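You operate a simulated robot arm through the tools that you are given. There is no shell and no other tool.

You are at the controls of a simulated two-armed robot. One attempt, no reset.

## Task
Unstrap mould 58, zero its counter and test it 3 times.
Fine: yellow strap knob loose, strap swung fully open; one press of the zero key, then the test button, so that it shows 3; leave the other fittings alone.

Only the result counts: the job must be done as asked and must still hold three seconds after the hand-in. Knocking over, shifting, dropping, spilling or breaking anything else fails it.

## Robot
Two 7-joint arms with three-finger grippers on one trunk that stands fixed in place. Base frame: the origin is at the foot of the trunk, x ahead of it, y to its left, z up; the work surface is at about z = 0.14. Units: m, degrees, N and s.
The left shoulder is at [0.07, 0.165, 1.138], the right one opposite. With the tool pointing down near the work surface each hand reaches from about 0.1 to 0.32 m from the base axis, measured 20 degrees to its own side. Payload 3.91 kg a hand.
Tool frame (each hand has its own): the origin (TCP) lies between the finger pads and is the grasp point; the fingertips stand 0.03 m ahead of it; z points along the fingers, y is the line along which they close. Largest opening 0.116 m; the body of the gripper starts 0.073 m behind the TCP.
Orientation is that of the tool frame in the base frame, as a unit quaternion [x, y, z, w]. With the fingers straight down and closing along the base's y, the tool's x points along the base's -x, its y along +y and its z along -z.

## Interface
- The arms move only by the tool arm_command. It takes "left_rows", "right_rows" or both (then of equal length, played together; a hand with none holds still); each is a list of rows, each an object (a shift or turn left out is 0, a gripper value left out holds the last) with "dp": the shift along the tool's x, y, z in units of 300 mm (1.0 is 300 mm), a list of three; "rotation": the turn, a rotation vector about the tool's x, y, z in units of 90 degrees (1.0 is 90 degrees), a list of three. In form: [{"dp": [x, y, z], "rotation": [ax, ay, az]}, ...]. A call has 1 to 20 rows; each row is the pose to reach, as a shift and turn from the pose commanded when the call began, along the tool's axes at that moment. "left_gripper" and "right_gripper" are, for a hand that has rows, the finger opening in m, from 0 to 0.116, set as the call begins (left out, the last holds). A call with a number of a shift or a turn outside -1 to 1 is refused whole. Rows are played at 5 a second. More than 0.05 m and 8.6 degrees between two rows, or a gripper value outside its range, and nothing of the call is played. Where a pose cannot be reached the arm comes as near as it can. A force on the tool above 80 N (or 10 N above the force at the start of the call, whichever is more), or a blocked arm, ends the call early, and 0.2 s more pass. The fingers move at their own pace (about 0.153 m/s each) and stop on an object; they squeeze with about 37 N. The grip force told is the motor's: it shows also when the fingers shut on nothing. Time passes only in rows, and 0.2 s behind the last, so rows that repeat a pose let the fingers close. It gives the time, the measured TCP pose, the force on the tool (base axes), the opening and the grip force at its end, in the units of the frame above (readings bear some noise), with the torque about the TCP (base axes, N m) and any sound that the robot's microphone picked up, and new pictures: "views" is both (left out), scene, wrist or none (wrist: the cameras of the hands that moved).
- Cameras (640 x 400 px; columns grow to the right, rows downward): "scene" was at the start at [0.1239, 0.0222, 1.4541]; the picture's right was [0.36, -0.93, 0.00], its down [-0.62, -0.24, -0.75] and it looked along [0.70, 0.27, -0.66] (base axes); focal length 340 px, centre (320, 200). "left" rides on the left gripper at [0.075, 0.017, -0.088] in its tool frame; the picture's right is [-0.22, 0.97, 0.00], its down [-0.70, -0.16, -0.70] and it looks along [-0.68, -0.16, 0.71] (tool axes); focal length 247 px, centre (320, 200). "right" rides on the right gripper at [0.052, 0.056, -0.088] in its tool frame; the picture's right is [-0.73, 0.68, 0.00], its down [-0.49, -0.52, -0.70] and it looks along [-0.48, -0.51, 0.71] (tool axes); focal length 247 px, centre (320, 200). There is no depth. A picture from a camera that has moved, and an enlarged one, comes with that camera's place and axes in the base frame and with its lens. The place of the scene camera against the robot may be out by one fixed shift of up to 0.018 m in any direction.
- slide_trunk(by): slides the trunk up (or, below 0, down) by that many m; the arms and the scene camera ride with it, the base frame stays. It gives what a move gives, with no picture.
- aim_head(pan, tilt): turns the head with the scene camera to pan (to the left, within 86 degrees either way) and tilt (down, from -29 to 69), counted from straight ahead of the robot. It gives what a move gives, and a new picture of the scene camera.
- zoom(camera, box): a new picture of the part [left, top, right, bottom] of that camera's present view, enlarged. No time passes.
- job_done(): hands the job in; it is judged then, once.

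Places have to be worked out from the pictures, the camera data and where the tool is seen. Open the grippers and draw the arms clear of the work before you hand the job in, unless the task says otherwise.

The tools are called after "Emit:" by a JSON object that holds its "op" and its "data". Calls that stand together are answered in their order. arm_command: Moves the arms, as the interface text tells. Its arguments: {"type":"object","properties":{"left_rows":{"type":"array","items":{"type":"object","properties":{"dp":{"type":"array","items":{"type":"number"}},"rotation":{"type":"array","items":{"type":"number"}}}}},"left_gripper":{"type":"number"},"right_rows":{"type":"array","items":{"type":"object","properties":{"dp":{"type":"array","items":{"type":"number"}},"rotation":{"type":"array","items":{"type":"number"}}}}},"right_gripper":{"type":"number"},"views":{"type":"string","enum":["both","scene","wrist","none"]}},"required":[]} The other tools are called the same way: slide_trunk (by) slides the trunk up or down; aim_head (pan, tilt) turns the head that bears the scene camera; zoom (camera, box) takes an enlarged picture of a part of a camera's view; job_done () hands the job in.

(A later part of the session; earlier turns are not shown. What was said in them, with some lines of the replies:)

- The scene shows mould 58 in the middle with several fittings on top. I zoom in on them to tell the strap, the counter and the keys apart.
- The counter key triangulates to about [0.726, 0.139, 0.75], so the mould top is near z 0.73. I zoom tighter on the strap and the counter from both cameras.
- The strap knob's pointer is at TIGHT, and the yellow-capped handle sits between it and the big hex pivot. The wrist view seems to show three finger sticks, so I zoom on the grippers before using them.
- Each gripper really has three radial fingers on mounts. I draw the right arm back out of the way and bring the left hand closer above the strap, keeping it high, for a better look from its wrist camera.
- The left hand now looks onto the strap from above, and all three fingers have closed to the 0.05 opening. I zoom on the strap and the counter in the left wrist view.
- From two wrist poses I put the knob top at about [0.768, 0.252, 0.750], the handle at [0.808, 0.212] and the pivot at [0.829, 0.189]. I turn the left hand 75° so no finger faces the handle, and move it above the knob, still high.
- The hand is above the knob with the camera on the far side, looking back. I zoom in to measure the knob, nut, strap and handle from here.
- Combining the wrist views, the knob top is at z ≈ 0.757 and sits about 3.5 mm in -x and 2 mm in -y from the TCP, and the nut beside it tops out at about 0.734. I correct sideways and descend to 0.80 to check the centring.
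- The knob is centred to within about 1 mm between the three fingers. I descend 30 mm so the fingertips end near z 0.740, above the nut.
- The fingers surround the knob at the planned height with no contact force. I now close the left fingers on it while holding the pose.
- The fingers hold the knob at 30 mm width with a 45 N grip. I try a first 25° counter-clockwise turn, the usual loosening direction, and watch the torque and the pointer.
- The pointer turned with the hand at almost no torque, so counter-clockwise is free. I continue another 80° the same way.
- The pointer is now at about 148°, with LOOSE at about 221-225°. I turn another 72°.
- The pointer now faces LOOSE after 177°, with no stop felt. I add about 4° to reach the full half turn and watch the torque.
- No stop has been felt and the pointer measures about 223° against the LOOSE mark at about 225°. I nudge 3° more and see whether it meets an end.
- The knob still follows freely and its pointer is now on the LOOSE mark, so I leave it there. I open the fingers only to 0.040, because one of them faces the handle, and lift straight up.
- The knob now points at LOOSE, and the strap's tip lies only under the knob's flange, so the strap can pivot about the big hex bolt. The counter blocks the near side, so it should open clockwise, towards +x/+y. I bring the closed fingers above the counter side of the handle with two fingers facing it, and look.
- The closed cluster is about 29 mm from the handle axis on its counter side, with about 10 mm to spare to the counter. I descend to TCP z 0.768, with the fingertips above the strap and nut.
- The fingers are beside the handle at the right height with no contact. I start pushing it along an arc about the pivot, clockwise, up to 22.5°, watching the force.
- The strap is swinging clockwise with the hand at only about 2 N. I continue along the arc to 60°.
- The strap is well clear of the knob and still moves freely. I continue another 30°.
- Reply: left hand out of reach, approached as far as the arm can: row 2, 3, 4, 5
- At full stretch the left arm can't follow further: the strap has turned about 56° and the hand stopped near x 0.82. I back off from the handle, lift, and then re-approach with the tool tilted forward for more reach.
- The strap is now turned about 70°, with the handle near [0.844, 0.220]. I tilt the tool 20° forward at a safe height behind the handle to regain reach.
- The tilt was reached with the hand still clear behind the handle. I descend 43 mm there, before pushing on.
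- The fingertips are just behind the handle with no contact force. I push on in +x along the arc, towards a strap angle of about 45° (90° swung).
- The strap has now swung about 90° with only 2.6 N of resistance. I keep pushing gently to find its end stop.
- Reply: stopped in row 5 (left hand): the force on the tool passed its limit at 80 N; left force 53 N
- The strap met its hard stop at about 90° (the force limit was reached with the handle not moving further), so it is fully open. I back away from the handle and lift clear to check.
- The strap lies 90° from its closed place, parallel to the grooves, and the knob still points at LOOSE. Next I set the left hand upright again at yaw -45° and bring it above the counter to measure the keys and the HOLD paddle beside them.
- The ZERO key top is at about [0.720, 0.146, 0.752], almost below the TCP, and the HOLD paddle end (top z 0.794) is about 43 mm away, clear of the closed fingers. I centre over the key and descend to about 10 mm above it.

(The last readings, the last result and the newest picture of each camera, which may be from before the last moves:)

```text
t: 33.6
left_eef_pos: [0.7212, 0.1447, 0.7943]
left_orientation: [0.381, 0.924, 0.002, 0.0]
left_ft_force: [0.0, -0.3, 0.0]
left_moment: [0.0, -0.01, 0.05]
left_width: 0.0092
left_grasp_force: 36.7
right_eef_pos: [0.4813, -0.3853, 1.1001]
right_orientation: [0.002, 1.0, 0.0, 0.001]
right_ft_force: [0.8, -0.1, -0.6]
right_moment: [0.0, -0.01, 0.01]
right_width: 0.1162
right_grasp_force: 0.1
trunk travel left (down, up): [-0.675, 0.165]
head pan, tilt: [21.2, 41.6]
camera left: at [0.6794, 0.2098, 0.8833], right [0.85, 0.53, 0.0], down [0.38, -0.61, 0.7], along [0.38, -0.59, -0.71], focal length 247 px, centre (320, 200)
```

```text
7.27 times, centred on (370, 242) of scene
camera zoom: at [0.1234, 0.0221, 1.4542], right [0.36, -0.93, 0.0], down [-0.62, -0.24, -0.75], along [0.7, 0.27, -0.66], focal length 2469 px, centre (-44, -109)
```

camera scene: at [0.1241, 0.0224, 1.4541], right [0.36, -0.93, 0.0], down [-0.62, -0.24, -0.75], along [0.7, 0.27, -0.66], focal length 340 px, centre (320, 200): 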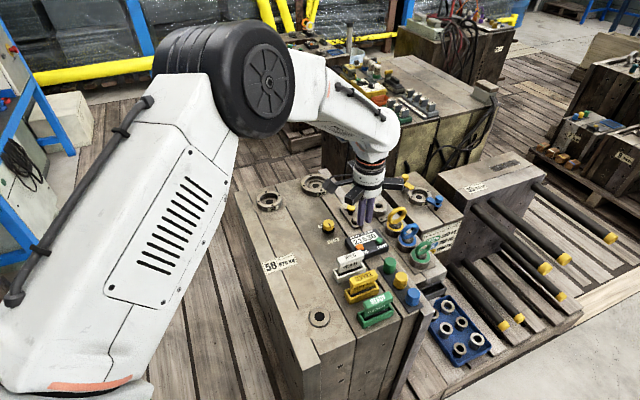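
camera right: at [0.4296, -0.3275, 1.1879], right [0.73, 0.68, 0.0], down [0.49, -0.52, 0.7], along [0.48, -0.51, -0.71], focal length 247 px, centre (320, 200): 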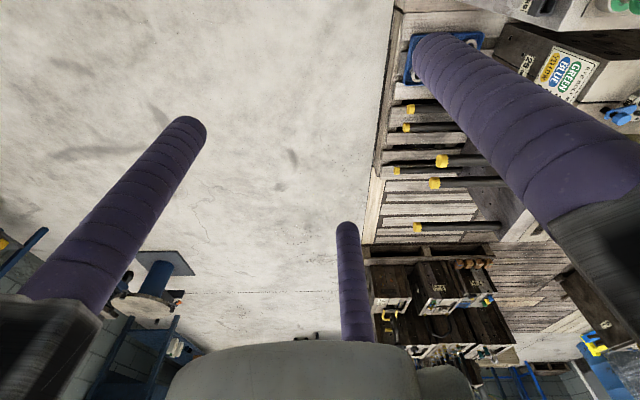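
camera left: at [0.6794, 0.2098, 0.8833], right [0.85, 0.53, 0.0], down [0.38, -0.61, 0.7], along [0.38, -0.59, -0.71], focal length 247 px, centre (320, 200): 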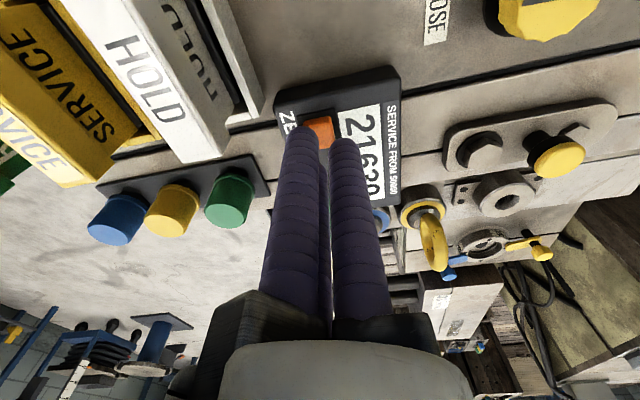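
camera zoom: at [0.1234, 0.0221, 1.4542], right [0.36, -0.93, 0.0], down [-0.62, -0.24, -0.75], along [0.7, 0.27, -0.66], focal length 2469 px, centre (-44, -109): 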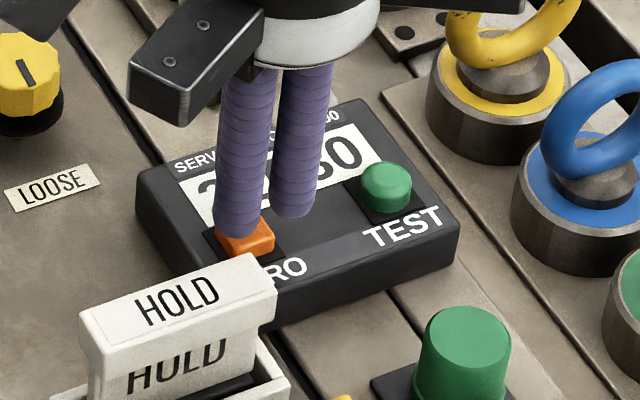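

The key is a couple of mm off the tool axis, towards the far-left side. I correct that and come down another 8 mm, reading the force for first contact.

Emit:
{"op": "arm_command", "data": {"left_rows": [{"dp": [0.0082, 0.0012, 0]}, {"dp": [0.0082, 0.0012, 0.0133]}, {"dp": [0.0082, 0.0012, 0.0267]}, {"dp": [0.0082, 0.0012, 0.0267]}], "views": "wrist"}}

Emit:
{"op": "zoom", "data": {"camera": "scene", "box": [330, 215, 410, 270]}}

Emit:
{"op": "zoom", "data": {"camera": "left", "box": [220, 50, 420, 175]}}

```text
t: 34.6
left_eef_pos: [0.7186, 0.1465, 0.7855]
left_orientation: [0.382, 0.924, 0.0, 0.0]
left_ft_force: [0.5, -0.3, 0.3]
left_moment: [0.01, 0.01, -0.02]
left_width: 0.0091
left_grasp_force: 37.3
right_eef_pos: [0.4804, -0.3852, 1.1004]
right_orientation: [0.001, 1.0, 0.0, 0.001]
right_ft_force: [-0.3, 0.5, 0.3]
right_moment: [0.01, -0.01, -0.06]
right_width: 0.1157
right_grasp_force: 0.1
trunk travel left (down, up): [-0.675, 0.165]
head pan, tilt: [21.2, 41.6]
camera left: at [0.6782, 0.2119, 0.8744], right [0.85, 0.53, 0.0], down [0.38, -0.61, 0.7], along [0.37, -0.59, -0.71], focal length 247 px, centre (320, 200)
```

left: 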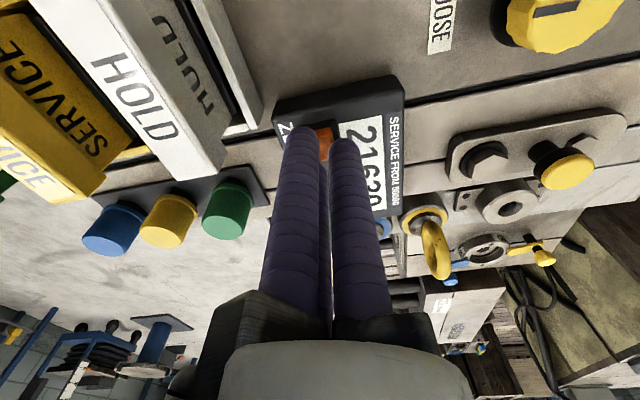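

```text
7.27 times, centred on (370, 242) of scene
camera zoom: at [0.1238, 0.0222, 1.4542], right [0.36, -0.93, 0.0], down [-0.62, -0.24, -0.75], along [0.7, 0.27, -0.66], focal length 2469 px, centre (-44, -109)
```

zoom: 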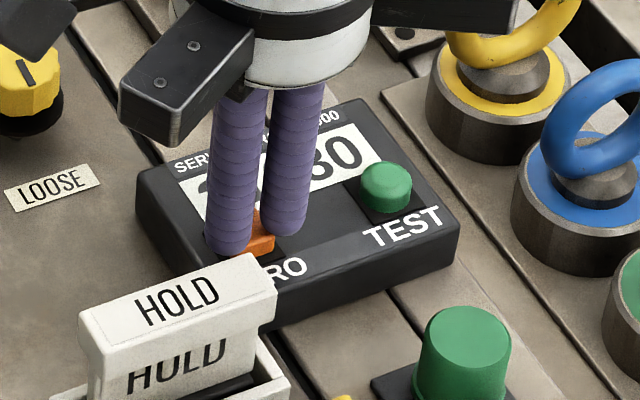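

```text
3.20 times, centred on (320, 112) of left
camera zoom: at [0.6782, 0.2119, 0.8744], right [0.85, 0.53, 0.0], down [0.38, -0.61, 0.7], along [0.37, -0.59, -0.71], focal length 790 px, centre (320, 480)
```

zoom: 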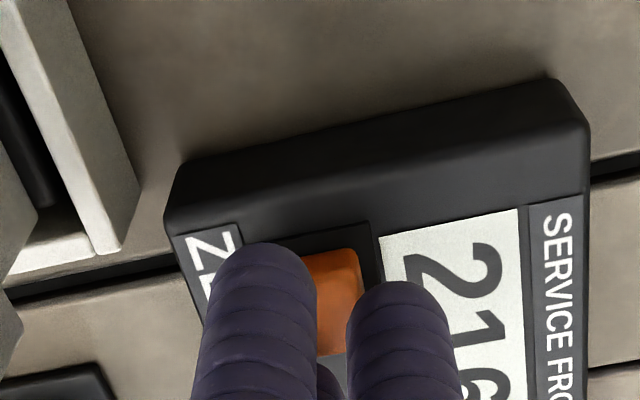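

The fingers are centred over the ZERO key and not yet touching. I press down 5 mm in 1-2 mm steps, watching the force and the display.

Emit:
{"op": "arm_command", "data": {"left_rows": [{"dp": [0, 0, 0.0056]}, {"dp": [0, 0, 0.0111]}, {"dp": [0, 0, 0.0167]}, {"dp": [0, 0, 0.0167]}], "views": "none"}}

Emit:
{"op": "zoom", "data": {"camera": "scene", "box": [330, 215, 410, 270]}}

```text
t: 35.6
left_eef_pos: [0.7195, 0.1474, 0.7811]
left_orientation: [0.38, 0.925, 0.0, 0.0]
left_ft_force: [0.2, -0.7, 1.6]
left_moment: [0.0, -0.05, 0.03]
left_width: 0.009
left_grasp_force: 36.6
right_eef_pos: [0.4807, -0.386, 1.1005]
right_orientation: [0.001, 1.0, 0.001, 0.0]
right_ft_force: [1.2, 0.8, 0.3]
right_moment: [-0.04, -0.01, 0.01]
right_width: 0.1162
right_grasp_force: 0.0
trunk travel left (down, up): [-0.675, 0.165]
head pan, tilt: [21.2, 41.6]
heard: click
```

```text
7.27 times, centred on (370, 242) of scene
camera zoom: at [0.1238, 0.022, 1.4542], right [0.36, -0.93, 0.0], down [-0.62, -0.24, -0.75], along [0.7, 0.27, -0.66], focal length 2469 px, centre (-44, -109)
```

zoom: 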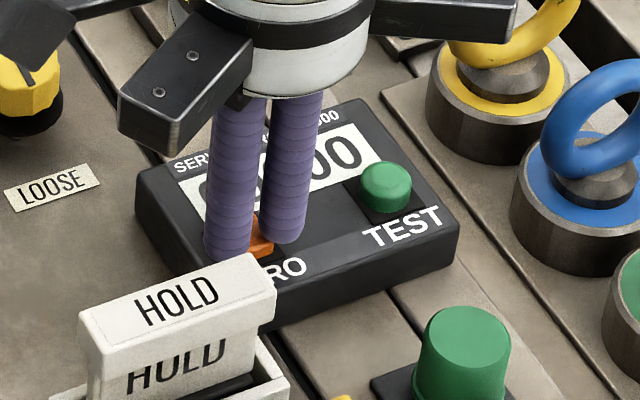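

A click was heard and the visible digits now end in 00, so the zero key has been pressed once. I lift straight up to release it and read the display.

Emit:
{"op": "arm_command", "data": {"left_rows": [{"dp": [0, 0, -0.04]}, {"dp": [0, 0, -0.12]}, {"dp": [0, 0, -0.22]}, {"dp": [0, 0, -0.3]}, {"dp": [0, 0, -0.3]}], "views": "wrist"}}

Emit:
{"op": "zoom", "data": {"camera": "scene", "box": [330, 215, 410, 270]}}

Emit:
{"op": "zoom", "data": {"camera": "left", "box": [200, 0, 440, 150]}}

```text
t: 36.8
left_eef_pos: [0.7188, 0.1473, 0.8703]
left_orientation: [0.381, 0.924, 0.001, 0.001]
left_ft_force: [-0.4, 0.0, 0.5]
left_moment: [0.02, 0.01, -0.03]
left_width: 0.0089
left_grasp_force: 36.9
right_eef_pos: [0.4809, -0.3843, 1.0996]
right_orientation: [0.002, 1.0, 0.0, 0.0]
right_ft_force: [0.1, -0.4, -0.1]
right_moment: [0.0, 0.0, -0.03]
right_width: 0.116
right_grasp_force: 0.1
trunk travel left (down, up): [-0.675, 0.165]
head pan, tilt: [21.2, 41.6]
camera left: at [0.6782, 0.2121, 0.9602], right [0.85, 0.53, 0.0], down [0.38, -0.6, 0.7], along [0.37, -0.59, -0.71], focal length 247 px, centre (320, 200)
```

left: 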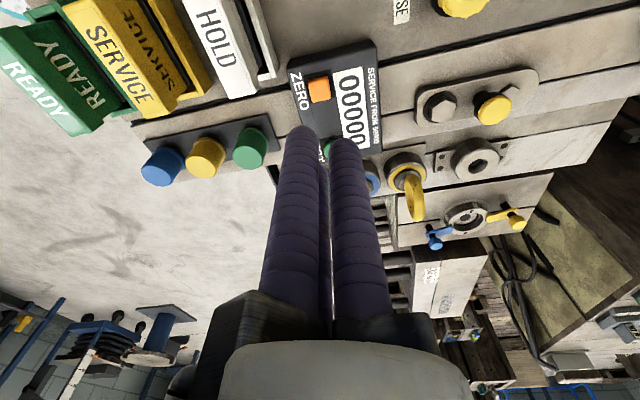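

```text
7.27 times, centred on (370, 242) of scene
camera zoom: at [0.1244, 0.0222, 1.4541], right [0.36, -0.93, 0.0], down [-0.62, -0.24, -0.75], along [0.7, 0.27, -0.66], focal length 2469 px, centre (-44, -109)
```

zoom: 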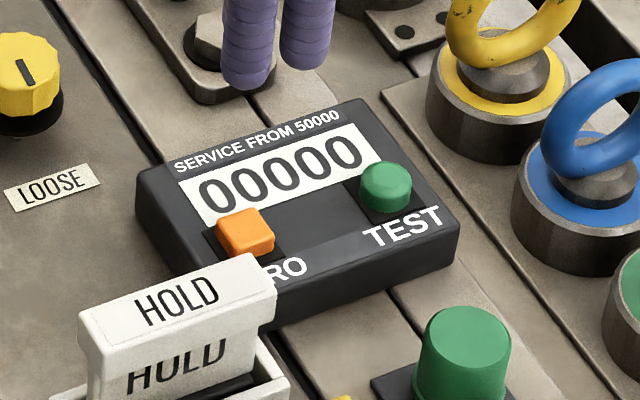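

```text
2.67 times, centred on (320, 75) of left
camera zoom: at [0.6782, 0.2121, 0.9602], right [0.85, 0.53, 0.0], down [0.38, -0.6, 0.7], along [0.37, -0.59, -0.71], focal length 659 px, centre (320, 533)
```

zoom: 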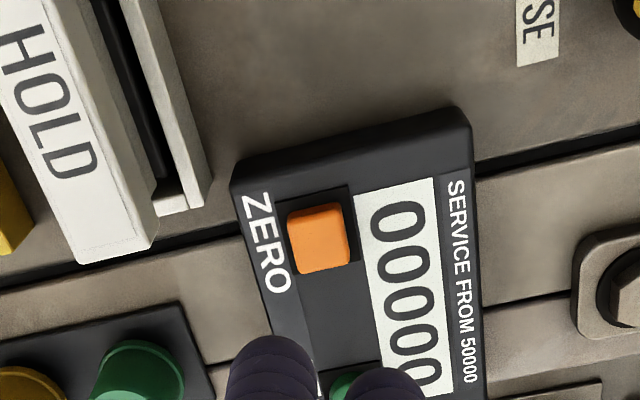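

The counter reads 00000 and the HOLD paddle and other fittings are untouched. The TEST button lies about 60 mm further along the counter, so I move above it at the same height and check the alignment.

Emit:
{"op": "arm_command", "data": {"left_rows": [{"dp": [-0.066, 0, 0]}, {"dp": [-0.133, 0, 0]}, {"dp": [-0.199, 0, 0]}, {"dp": [-0.199, 0, 0.1]}, {"dp": [-0.199, 0, 0.2]}, {"dp": [-0.199, 0, 0.2]}], "views": "wrist"}}

Emit:
{"op": "zoom", "data": {"camera": "left", "box": [220, 50, 420, 175]}}

Emit:
{"op": "zoom", "data": {"camera": "scene", "box": [340, 205, 420, 260]}}

```text
t: 38.2
left_eef_pos: [0.7603, 0.1066, 0.8112]
left_orientation: [0.381, 0.925, 0.001, 0.0]
left_ft_force: [0.0, 0.5, 0.0]
left_moment: [0.04, -0.04, -0.04]
left_width: 0.0092
left_grasp_force: 37.0
right_eef_pos: [0.4805, -0.3878, 1.0997]
right_orientation: [0.002, 1.0, 0.0, 0.0]
right_ft_force: [0.2, 0.9, 0.1]
right_moment: [0.0, -0.02, 0.04]
right_width: 0.1157
right_grasp_force: 0.1
trunk travel left (down, up): [-0.675, 0.165]
head pan, tilt: [21.2, 41.6]
camera left: at [0.7194, 0.1704, 0.9002], right [0.85, 0.53, 0.0], down [0.38, -0.61, 0.7], along [0.38, -0.59, -0.71], focal length 247 px, centre (320, 200)
```

left: 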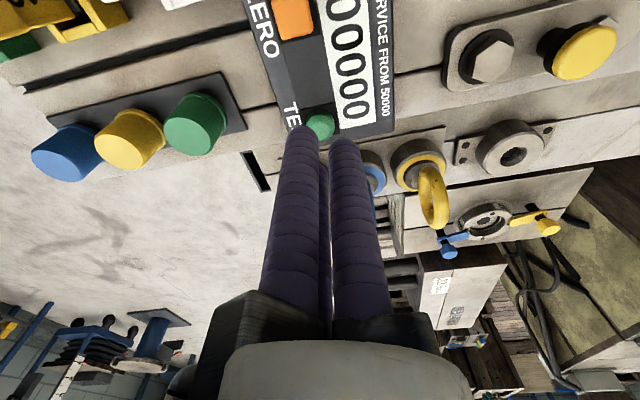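

```text
3.20 times, centred on (320, 112) of left
camera zoom: at [0.7194, 0.1704, 0.9002], right [0.85, 0.53, 0.0], down [0.38, -0.61, 0.7], along [0.38, -0.59, -0.71], focal length 790 px, centre (320, 480)
```

zoom: 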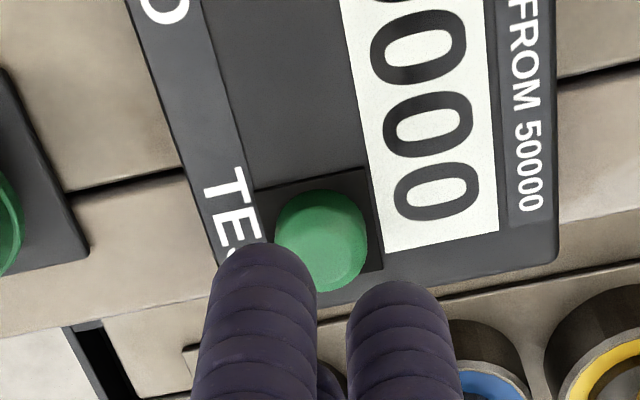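

```text
7.27 times, centred on (380, 232) of scene
camera zoom: at [0.1233, 0.0219, 1.4542], right [0.36, -0.93, 0.0], down [-0.62, -0.24, -0.75], along [0.7, 0.27, -0.66], focal length 2469 px, centre (-116, -36)
```

zoom: 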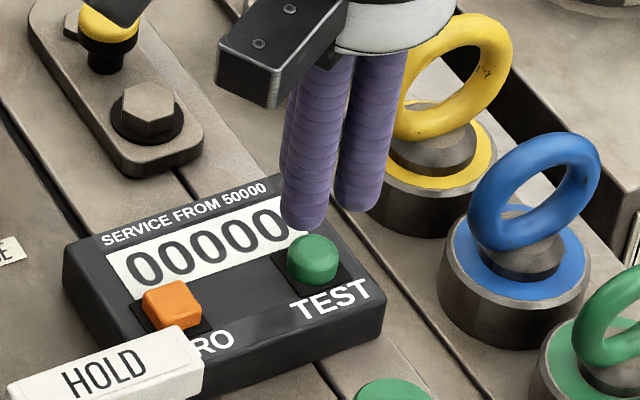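

The TEST button is centred within about 2 mm under the fingers. I lower to just above it, at the same height where ZERO was still untouched.

Emit:
{"op": "arm_command", "data": {"left_rows": [{"dp": [-0.002, 0.002, 0.03]}, {"dp": [-0.002, 0.002, 0.055]}, {"dp": [-0.002, 0.002, 0.077]}, {"dp": [-0.002, 0.002, 0.077]}], "views": "none"}}

Emit:
{"op": "zoom", "data": {"camera": "scene", "box": [340, 205, 420, 260]}}

Emit:
{"op": "zoom", "data": {"camera": "left", "box": [220, 50, 420, 175]}}

```text
t: 39.2
left_eef_pos: [0.7638, 0.1047, 0.7869]
left_orientation: [0.381, 0.924, 0.001, 0.0]
left_ft_force: [-0.2, -0.7, 0.6]
left_moment: [-0.03, -0.01, -0.02]
left_width: 0.0088
left_grasp_force: 37.0
right_eef_pos: [0.4799, -0.3856, 1.1005]
right_orientation: [0.002, 1.0, 0.0, 0.0]
right_ft_force: [-0.8, 0.0, 0.1]
right_moment: [-0.03, 0.02, 0.02]
right_width: 0.1162
right_grasp_force: 0.1
trunk travel left (down, up): [-0.675, 0.165]
head pan, tilt: [21.2, 41.6]
```

```text
7.27 times, centred on (380, 232) of scene
camera zoom: at [0.1238, 0.0221, 1.4542], right [0.36, -0.93, 0.0], down [-0.62, -0.24, -0.75], along [0.7, 0.27, -0.66], focal length 2469 px, centre (-116, -36)
```

zoom: 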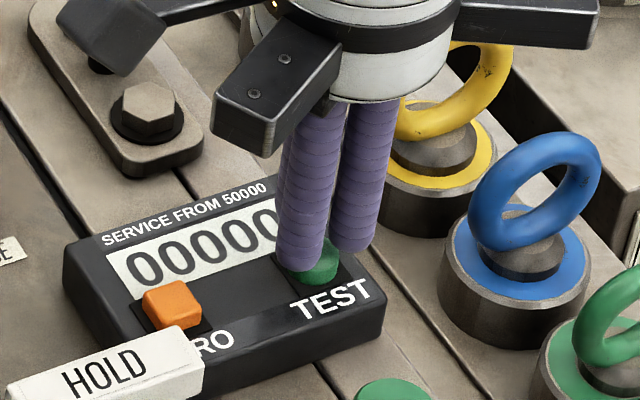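

```text
3.20 times, centred on (320, 112) of left
camera zoom: at [0.7211, 0.17, 0.8768], right [0.85, 0.53, 0.0], down [0.38, -0.6, 0.7], along [0.37, -0.59, -0.71], focal length 790 px, centre (320, 480)
```

zoom: 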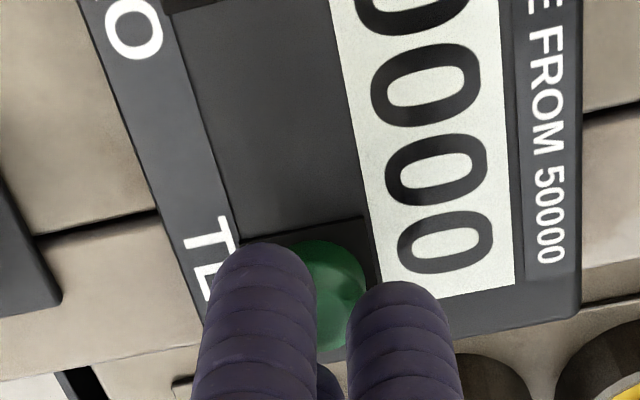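

The display still reads 00000 and there is no contact. I press down slowly in small steps, 5 mm in all.

Emit:
{"op": "arm_command", "data": {"left_rows": [{"dp": [0, 0, 0.0056]}, {"dp": [0, 0, 0.0111]}, {"dp": [0, 0, 0.0167]}, {"dp": [0, 0, 0.0167]}], "views": "none"}}

Emit:
{"op": "zoom", "data": {"camera": "scene", "box": [340, 205, 420, 260]}}

Emit:
{"op": "zoom", "data": {"camera": "left", "box": [220, 50, 420, 175]}}

```text
t: 40.2
left_eef_pos: [0.7628, 0.105, 0.7827]
left_orientation: [0.381, 0.925, 0.001, 0.001]
left_ft_force: [-0.2, 0.1, 0.5]
left_moment: [-0.01, 0.03, 0.02]
left_width: 0.0091
left_grasp_force: 36.7
right_eef_pos: [0.4807, -0.3858, 1.0991]
right_orientation: [0.002, 1.0, 0.0, 0.0]
right_ft_force: [-0.3, 0.0, 0.6]
right_moment: [0.03, 0.03, -0.01]
right_width: 0.1159
right_grasp_force: 0.0
trunk travel left (down, up): [-0.675, 0.165]
head pan, tilt: [21.2, 41.6]
```

```text
7.27 times, centred on (380, 232) of scene
camera zoom: at [0.1239, 0.0221, 1.4541], right [0.36, -0.93, 0.0], down [-0.62, -0.24, -0.75], along [0.7, 0.27, -0.66], focal length 2469 px, centre (-116, -36)
```

zoom: 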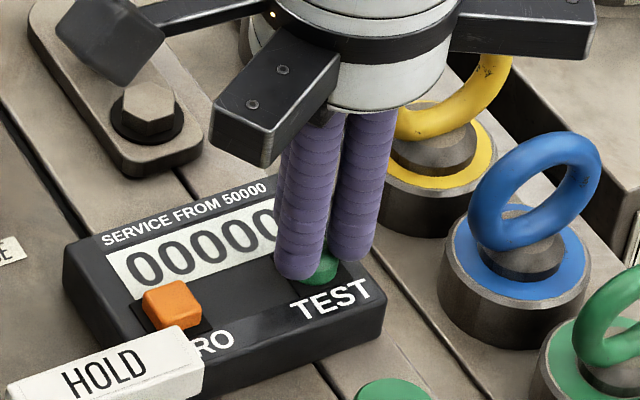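

```text
3.20 times, centred on (320, 112) of left
camera zoom: at [0.7211, 0.1701, 0.8719], right [0.85, 0.53, 0.0], down [0.38, -0.6, 0.7], along [0.37, -0.59, -0.71], focal length 790 px, centre (320, 480)
```

zoom: 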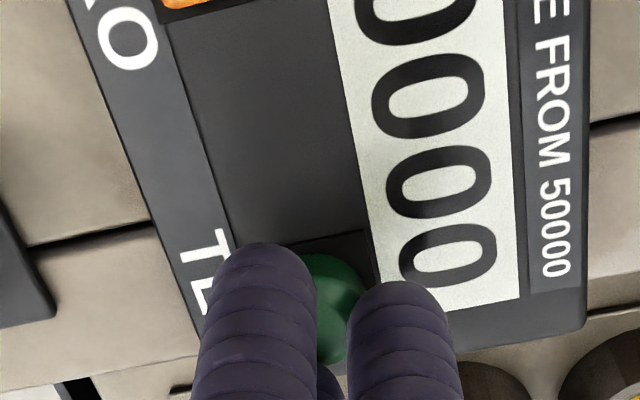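

No click and no force yet. I go down another 2 mm.

Emit:
{"op": "arm_command", "data": {"left_rows": [{"dp": [0, 0, 0.0033]}, {"dp": [0, 0, 0.0067]}, {"dp": [0, 0, 0.0067]}], "views": "none"}}

Emit:
{"op": "zoom", "data": {"camera": "left", "box": [220, 50, 420, 175]}}

```text
t: 41.0
left_eef_pos: [0.7633, 0.1053, 0.781]
left_orientation: [0.381, 0.925, 0.001, 0.001]
left_ft_force: [0.1, -0.1, 0.1]
left_moment: [-0.02, -0.02, 0.01]
left_width: 0.009
left_grasp_force: 37.1
right_eef_pos: [0.4808, -0.385, 1.1002]
right_orientation: [0.001, 1.0, 0.0, 0.0]
right_ft_force: [-0.8, 0.0, -0.3]
right_moment: [0.03, 0.03, -0.03]
right_width: 0.116
right_grasp_force: 0.1
trunk travel left (down, up): [-0.675, 0.165]
head pan, tilt: [21.2, 41.6]
```

```text
3.20 times, centred on (320, 112) of left
camera zoom: at [0.7211, 0.1698, 0.8697], right [0.85, 0.53, 0.0], down [0.38, -0.6, 0.7], along [0.37, -0.59, -0.71], focal length 790 px, centre (320, 480)
```

zoom: 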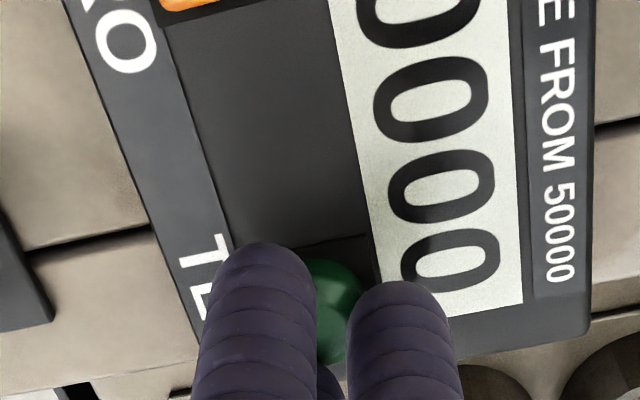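

Still no contact at 0.781. I continue in another 2 mm.

Emit:
{"op": "arm_command", "data": {"left_rows": [{"dp": [0, 0, 0.0033]}, {"dp": [0, 0, 0.0067]}, {"dp": [0, 0, 0.0067]}], "views": "none"}}

Emit:
{"op": "zoom", "data": {"camera": "left", "box": [220, 50, 420, 175]}}

```text
t: 41.8
left_eef_pos: [0.763, 0.1049, 0.7792]
left_orientation: [0.382, 0.924, 0.001, 0.001]
left_ft_force: [-0.2, 0.6, 1.9]
left_moment: [0.02, 0.02, 0.0]
left_width: 0.0091
left_grasp_force: 37.3
right_eef_pos: [0.4803, -0.3858, 1.1005]
right_orientation: [0.002, 1.0, -0.001, 0.0]
right_ft_force: [0.7, 0.4, 0.4]
right_moment: [0.01, -0.02, 0.0]
right_width: 0.1159
right_grasp_force: 0.0
trunk travel left (down, up): [-0.675, 0.165]
head pan, tilt: [21.2, 41.6]
heard: click
```

```text
3.20 times, centred on (320, 112) of left
camera zoom: at [0.7212, 0.1696, 0.8679], right [0.85, 0.53, 0.0], down [0.38, -0.6, 0.7], along [0.37, -0.59, -0.71], focal length 790 px, centre (320, 480)
```

zoom: 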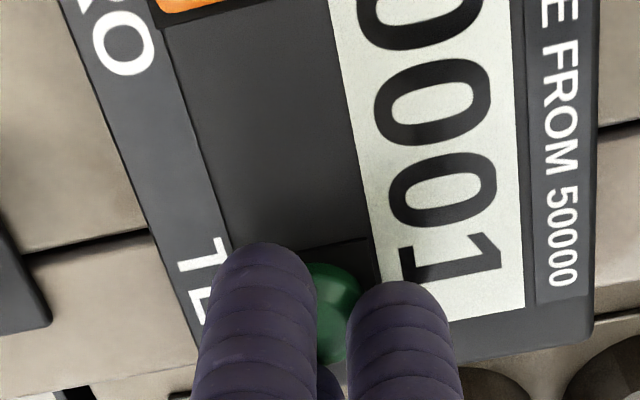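

A click came and the display shows 00001. I lift 8 mm to release the button and check that nothing else counts.

Emit:
{"op": "arm_command", "data": {"left_rows": [{"dp": [0, 0, -0.0133]}, {"dp": [0, 0, -0.0267]}, {"dp": [0, 0, -0.0267]}, {"dp": [0, 0, -0.0267]}], "views": "none"}}

Emit:
{"op": "zoom", "data": {"camera": "left", "box": [220, 50, 420, 175]}}

```text
t: 42.8
left_eef_pos: [0.7629, 0.1043, 0.7868]
left_orientation: [0.381, 0.925, 0.001, 0.0]
left_ft_force: [0.3, 0.0, 1.0]
left_moment: [0.01, -0.01, 0.02]
left_width: 0.0091
left_grasp_force: 37.2
right_eef_pos: [0.4809, -0.3872, 1.099]
right_orientation: [0.002, 1.0, 0.0, 0.0]
right_ft_force: [-0.2, -0.7, 0.6]
right_moment: [0.03, 0.02, 0.01]
right_width: 0.1159
right_grasp_force: 0.1
trunk travel left (down, up): [-0.675, 0.165]
head pan, tilt: [21.2, 41.6]
```

```text
3.20 times, centred on (320, 112) of left
camera zoom: at [0.7216, 0.1698, 0.8755], right [0.85, 0.53, 0.0], down [0.38, -0.6, 0.7], along [0.37, -0.59, -0.71], focal length 790 px, centre (320, 480)
```

zoom: 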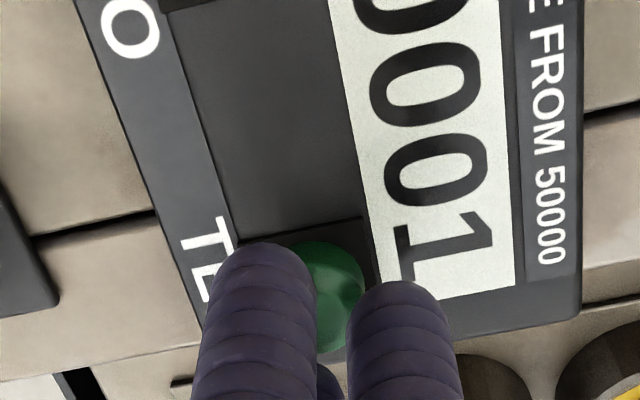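

The display holds at 00001 with the button released. I press a second time, going 8 mm down to the same depth.

Emit:
{"op": "arm_command", "data": {"left_rows": [{"dp": [0, 0, 0.0133]}, {"dp": [0, 0, 0.02]}, {"dp": [0, 0, 0.0267]}, {"dp": [0, 0, 0.0267]}], "views": "none"}}

Emit:
{"op": "zoom", "data": {"camera": "left", "box": [220, 50, 420, 175]}}

```text
t: 43.8
left_eef_pos: [0.7621, 0.1053, 0.7774]
left_orientation: [0.382, 0.924, 0.002, 0.001]
left_ft_force: [0.5, -1.2, 2.5]
left_moment: [-0.02, -0.04, 0.01]
left_width: 0.0089
left_grasp_force: 37.0
right_eef_pos: [0.48, -0.3843, 1.1008]
right_orientation: [0.001, 1.0, -0.001, -0.001]
right_ft_force: [1.2, 0.2, 0.0]
right_moment: [0.02, 0.0, -0.02]
right_width: 0.116
right_grasp_force: 0.0
trunk travel left (down, up): [-0.675, 0.165]
head pan, tilt: [21.2, 41.6]
heard: click
```

```text
3.20 times, centred on (320, 112) of left
camera zoom: at [0.7213, 0.1702, 0.8678], right [0.85, 0.53, 0.0], down [0.38, -0.6, 0.7], along [0.38, -0.59, -0.71], focal length 790 px, centre (320, 480)
```

zoom: 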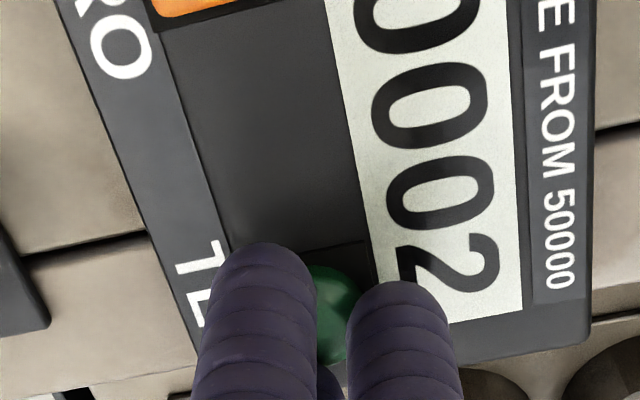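

The second click registered and the display shows 00002. I lift 8 mm again to release.

Emit:
{"op": "arm_command", "data": {"left_rows": [{"dp": [0, 0, -0.0133]}, {"dp": [0, 0, -0.0267]}, {"dp": [0, 0, -0.0267]}, {"dp": [0, 0, -0.0267]}], "views": "none"}}

Emit:
{"op": "zoom", "data": {"camera": "left", "box": [220, 50, 420, 175]}}

```text
t: 44.8
left_eef_pos: [0.7624, 0.1049, 0.7864]
left_orientation: [0.381, 0.925, 0.001, 0.001]
left_ft_force: [0.0, 0.8, 0.1]
left_moment: [-0.02, -0.02, -0.03]
left_width: 0.0089
left_grasp_force: 36.9
right_eef_pos: [0.481, -0.385, 1.0992]
right_orientation: [0.002, 1.0, 0.0, 0.0]
right_ft_force: [-0.4, -0.6, -0.4]
right_moment: [-0.01, -0.01, -0.02]
right_width: 0.116
right_grasp_force: 0.0
trunk travel left (down, up): [-0.675, 0.165]
head pan, tilt: [21.2, 41.6]
```

```text
3.20 times, centred on (320, 112) of left
camera zoom: at [0.7212, 0.1703, 0.8756], right [0.85, 0.53, 0.0], down [0.38, -0.6, 0.7], along [0.37, -0.59, -0.71], focal length 790 px, centre (320, 480)
```

zoom: 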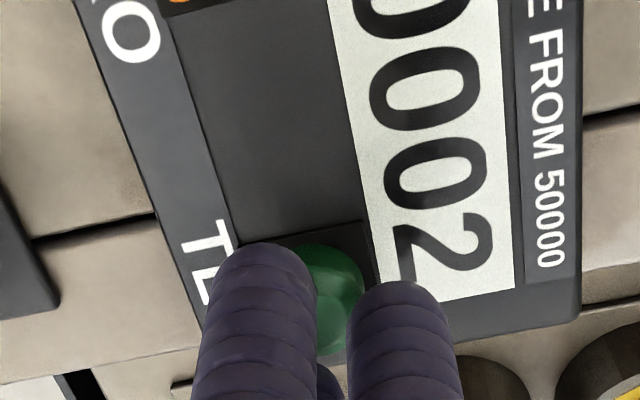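

The display stays at 00002. Now the third and last press, to the same depth.

Emit:
{"op": "arm_command", "data": {"left_rows": [{"dp": [0, 0, 0.0133]}, {"dp": [0, 0, 0.02]}, {"dp": [0, 0, 0.0267]}, {"dp": [0, 0, 0.0267]}], "views": "none"}}

Emit:
{"op": "zoom", "data": {"camera": "left", "box": [220, 50, 420, 175]}}

```text
t: 45.8
left_eef_pos: [0.7622, 0.1035, 0.78]
left_orientation: [0.381, 0.925, 0.0, 0.0]
left_ft_force: [1.6, -0.2, 3.1]
left_moment: [-0.02, -0.02, 0.01]
left_width: 0.0088
left_grasp_force: 37.3
right_eef_pos: [0.4816, -0.3857, 1.1009]
right_orientation: [0.001, 1.0, 0.0, 0.0]
right_ft_force: [0.0, 0.7, 0.3]
right_moment: [0.01, -0.01, 0.01]
right_width: 0.1159
right_grasp_force: 0.2
trunk travel left (down, up): [-0.675, 0.165]
head pan, tilt: [21.2, 41.6]
heard: click
```

```text
3.20 times, centred on (320, 112) of left
camera zoom: at [0.7211, 0.1699, 0.868], right [0.85, 0.53, 0.0], down [0.38, -0.6, 0.7], along [0.38, -0.59, -0.71], focal length 790 px, centre (320, 480)
```

zoom: 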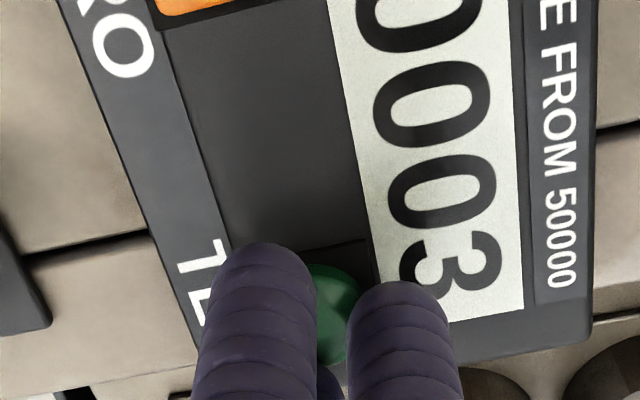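

The third click came and the display shows 00003. I lift straight up well clear of everything before moving the arm away.

Emit:
{"op": "arm_command", "data": {"left_rows": [{"dp": [0, 0, -0.0267]}, {"dp": [0, 0, -0.1]}, {"dp": [0, 0, -0.22]}, {"dp": [0, 0, -0.35]}, {"dp": [0, 0, -0.48]}, {"dp": [0, 0, -0.6]}, {"dp": [0, 0, -0.6]}], "views": "both"}}

Emit:
{"op": "zoom", "data": {"camera": "scene", "box": [310, 195, 422, 265]}}

```text
t: 47.4
left_eef_pos: [0.7627, 0.1055, 0.9571]
left_orientation: [0.381, 0.925, 0.001, 0.0]
left_ft_force: [0.1, 0.0, -0.5]
left_moment: [0.03, -0.01, 0.02]
left_width: 0.0089
left_grasp_force: 36.5
right_eef_pos: [0.4815, -0.3854, 1.1001]
right_orientation: [0.002, 1.0, 0.0, 0.0]
right_ft_force: [0.9, 0.2, -0.2]
right_moment: [-0.01, 0.01, -0.01]
right_width: 0.116
right_grasp_force: 0.1
trunk travel left (down, up): [-0.675, 0.165]
head pan, tilt: [21.2, 41.6]
camera scene: at [0.1246, 0.0222, 1.4541], right [0.36, -0.93, 0.0], down [-0.62, -0.24, -0.75], along [0.7, 0.27, -0.66], focal length 340 px, centre (320, 200)
camera left: at [0.7208, 0.17, 1.0465], right [0.85, 0.53, 0.0], down [0.38, -0.6, 0.7], along [0.37, -0.59, -0.71], focal length 247 px, centre (320, 200)
```

scene: 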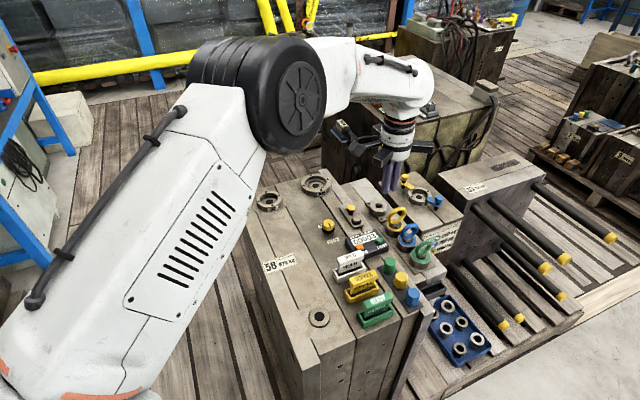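
left: 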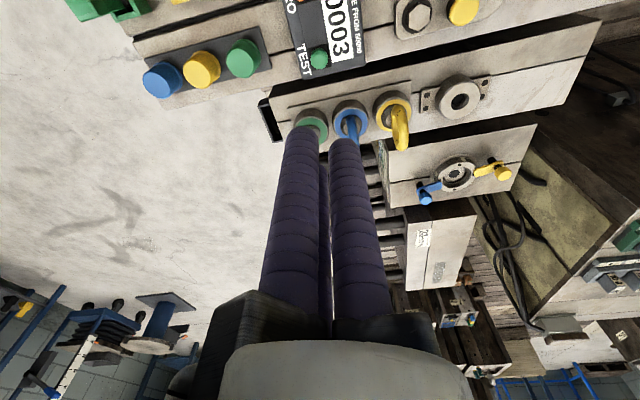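

```text
5.71 times, centred on (366, 230) of scene
camera zoom: at [0.1246, 0.0222, 1.4541], right [0.36, -0.93, 0.0], down [-0.62, -0.24, -0.75], along [0.7, 0.27, -0.66], focal length 1940 px, centre (57, 29)
```

zoom: 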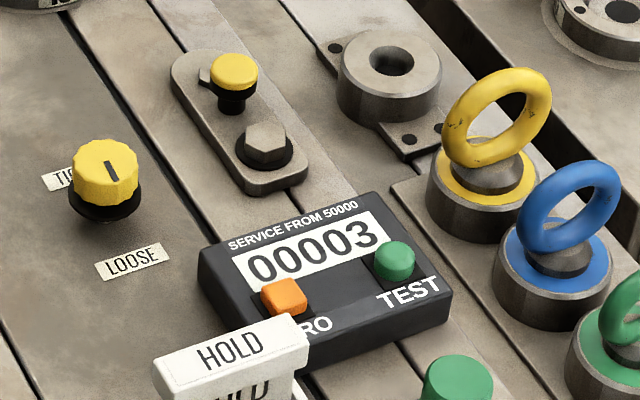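

The counter shows 00003, the strap is fully swung and the knob still points at LOOSE. I zoom tighter on the knob and the strap for a final check before drawing the arm away.

Emit:
{"op": "zoom", "data": {"camera": "scene", "box": [312, 210, 352, 250]}}

Emit:
{"op": "zoom", "data": {"camera": "scene", "box": [310, 240, 440, 330]}}

```text
10.00 times, centred on (332, 230) of scene
camera zoom: at [0.1246, 0.0222, 1.4541], right [0.36, -0.93, 0.0], down [-0.62, -0.24, -0.75], along [0.7, 0.27, -0.66], focal length 3395 px, centre (200, -100)
```

zoom: 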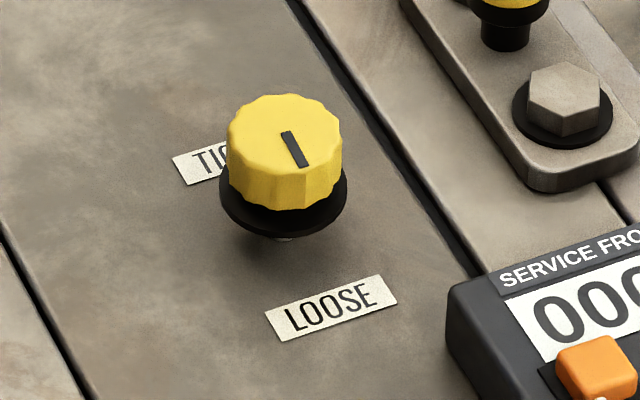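

```text
4.44 times, centred on (375, 285) of scene
camera zoom: at [0.1246, 0.0222, 1.4541], right [0.36, -0.93, 0.0], down [-0.62, -0.24, -0.75], along [0.7, 0.27, -0.66], focal length 1509 px, centre (76, -178)
```

zoom: 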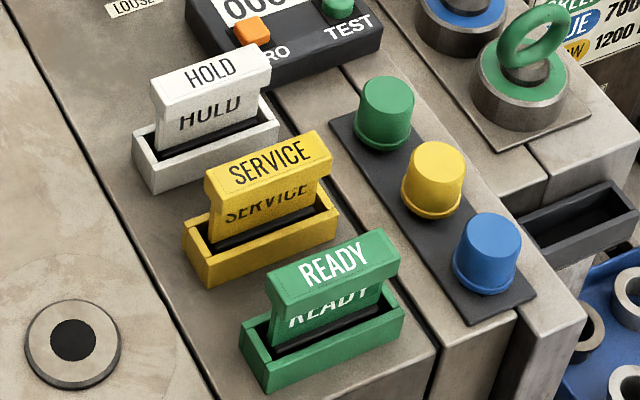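

All checks agree: the knob is at LOOSE, the strap is open, the counter is at 00003, and the HOLD/SERVICE/READY switches and eye bolts are unchanged. I draw the left arm up and back towards its starting place.

Emit:
{"op": "arm_command", "data": {"left_rows": [{"dp": [0.098, 0.001, -0.08]}, {"dp": [0.197, 0.001, -0.12]}, {"dp": [0.295, 0.002, -0.16]}, {"dp": [0.393, 0.003, -0.2]}, {"dp": [0.491, 0.004, -0.24]}, {"dp": [0.59, 0.004, -0.267]}, {"dp": [0.688, 0.005, -0.267]}], "views": "none"}}

Emit:
{"op": "arm_command", "data": {"left_rows": [{"dp": [0.098, 0.001, -0.03]}, {"dp": [0.197, 0.001, -0.06]}, {"dp": [0.295, 0.002, -0.09]}, {"dp": [0.393, 0.003, -0.12]}, {"dp": [0.491, 0.004, -0.15]}, {"dp": [0.59, 0.004, -0.167]}, {"dp": [0.688, 0.005, -0.167]}, {"dp": [0.688, 0.005, -0.167]}], "left_gripper": 0.116, "views": "both"}}

Emit:
{"op": "zoom", "data": {"camera": "scene", "box": [310, 195, 422, 265]}}

```text
t: 49.0
left_eef_pos: [0.616, 0.2519, 1.0397]
left_orientation: [0.382, 0.924, 0.0, 0.002]
left_ft_force: [-0.7, 0.7, -0.8]
left_moment: [0.0, -0.02, 0.03]
left_width: 0.0089
left_grasp_force: 37.5
right_eef_pos: [0.4801, -0.3851, 1.1008]
right_orientation: [0.002, 1.0, -0.001, 0.001]
right_ft_force: [-0.1, -0.4, 0.5]
right_moment: [0.0, 0.0, 0.02]
right_width: 0.116
right_grasp_force: 0.2
trunk travel left (down, up): [-0.675, 0.165]
head pan, tilt: [21.2, 41.6]
```

```text
t: 50.8
left_eef_pos: [0.4708, 0.398, 1.0893]
left_orientation: [0.38, 0.925, 0.0, 0.0]
left_ft_force: [0.2, -0.4, 0.4]
left_moment: [0.02, 0.01, -0.01]
left_width: 0.1158
left_grasp_force: 0.1
right_eef_pos: [0.4811, -0.3862, 1.0992]
right_orientation: [0.003, 1.0, 0.001, 0.0]
right_ft_force: [0.7, 0.2, -0.1]
right_moment: [0.02, 0.01, 0.0]
right_width: 0.1158
right_grasp_force: 0.0
trunk travel left (down, up): [-0.675, 0.165]
head pan, tilt: [21.2, 41.6]
camera scene: at [0.1243, 0.0218, 1.4541], right [0.36, -0.93, 0.0], down [-0.62, -0.24, -0.75], along [0.7, 0.27, -0.66], focal length 340 px, centre (320, 200)
camera left: at [0.4298, 0.4623, 1.1782], right [0.85, 0.53, 0.0], down [0.38, -0.61, 0.7], along [0.37, -0.59, -0.71], focal length 247 px, centre (320, 200)
```

scene: 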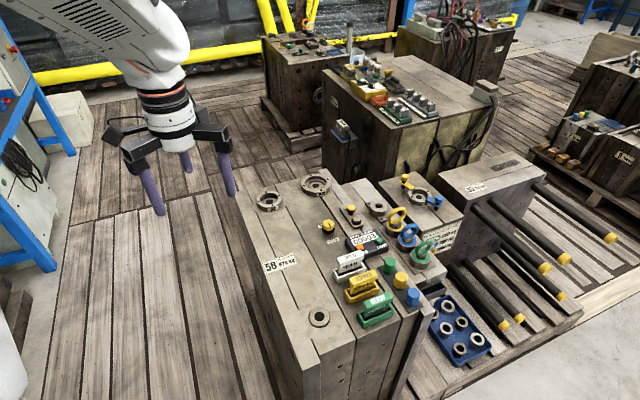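
left: 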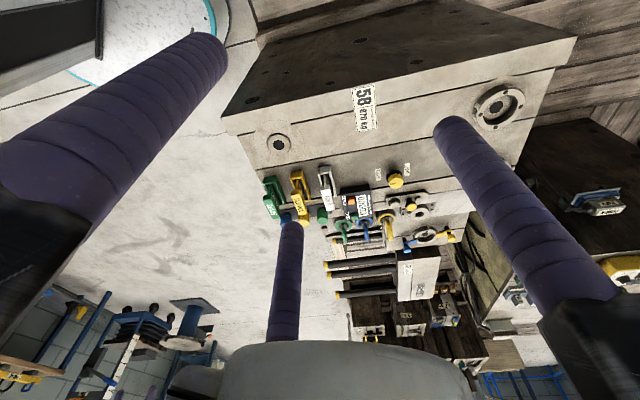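

```text
5.71 times, centred on (366, 230) of scene
camera zoom: at [0.1243, 0.0218, 1.4541], right [0.36, -0.93, 0.0], down [-0.62, -0.24, -0.75], along [0.7, 0.27, -0.66], focal length 1940 px, centre (57, 29)
```

zoom: 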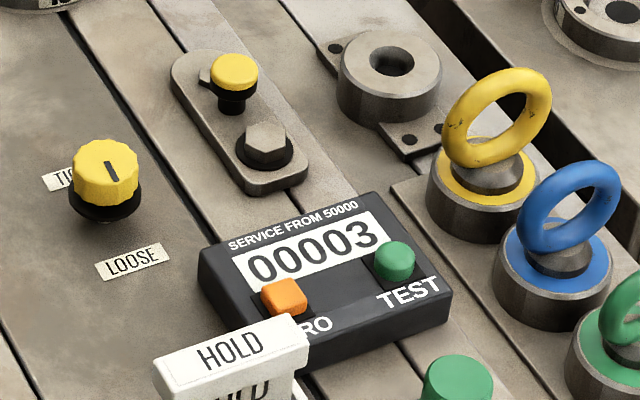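

Both arms are clear with open grippers. The knob is at LOOSE, the strap is open against its stop, and the counter holds at 00003, so I hand the job in.

Emit:
{"op": "job_done", "data": {}}

```text
The job is handed in.
```

Mould 58 is unstrapped, and its counter was zeroed and tested three times, so it reads 00003. I handed the job in, but no verdict came back.

- **Knob:** the yellow strap knob was turned about half a turn, from TIGHT until its pointer was on the LOOSE mark. I felt no end stop there, so I went by the mark.
- **Strap:** it was swung about 90° away from the counter, until it met a hard stop. That last push hit the 80 N force limit before I backed off, and the strap stayed at the stop.
- **Counter:** the zero key was pressed once and the display went to 00000. The test button was then pressed three times, with one click and one count each.
- **Other fittings:** HOLD, SERVICE, READY, the coloured buttons and the eye bolts look unchanged in the final pictures.

Both arms were drawn clear with their grippers open before the hand-in.
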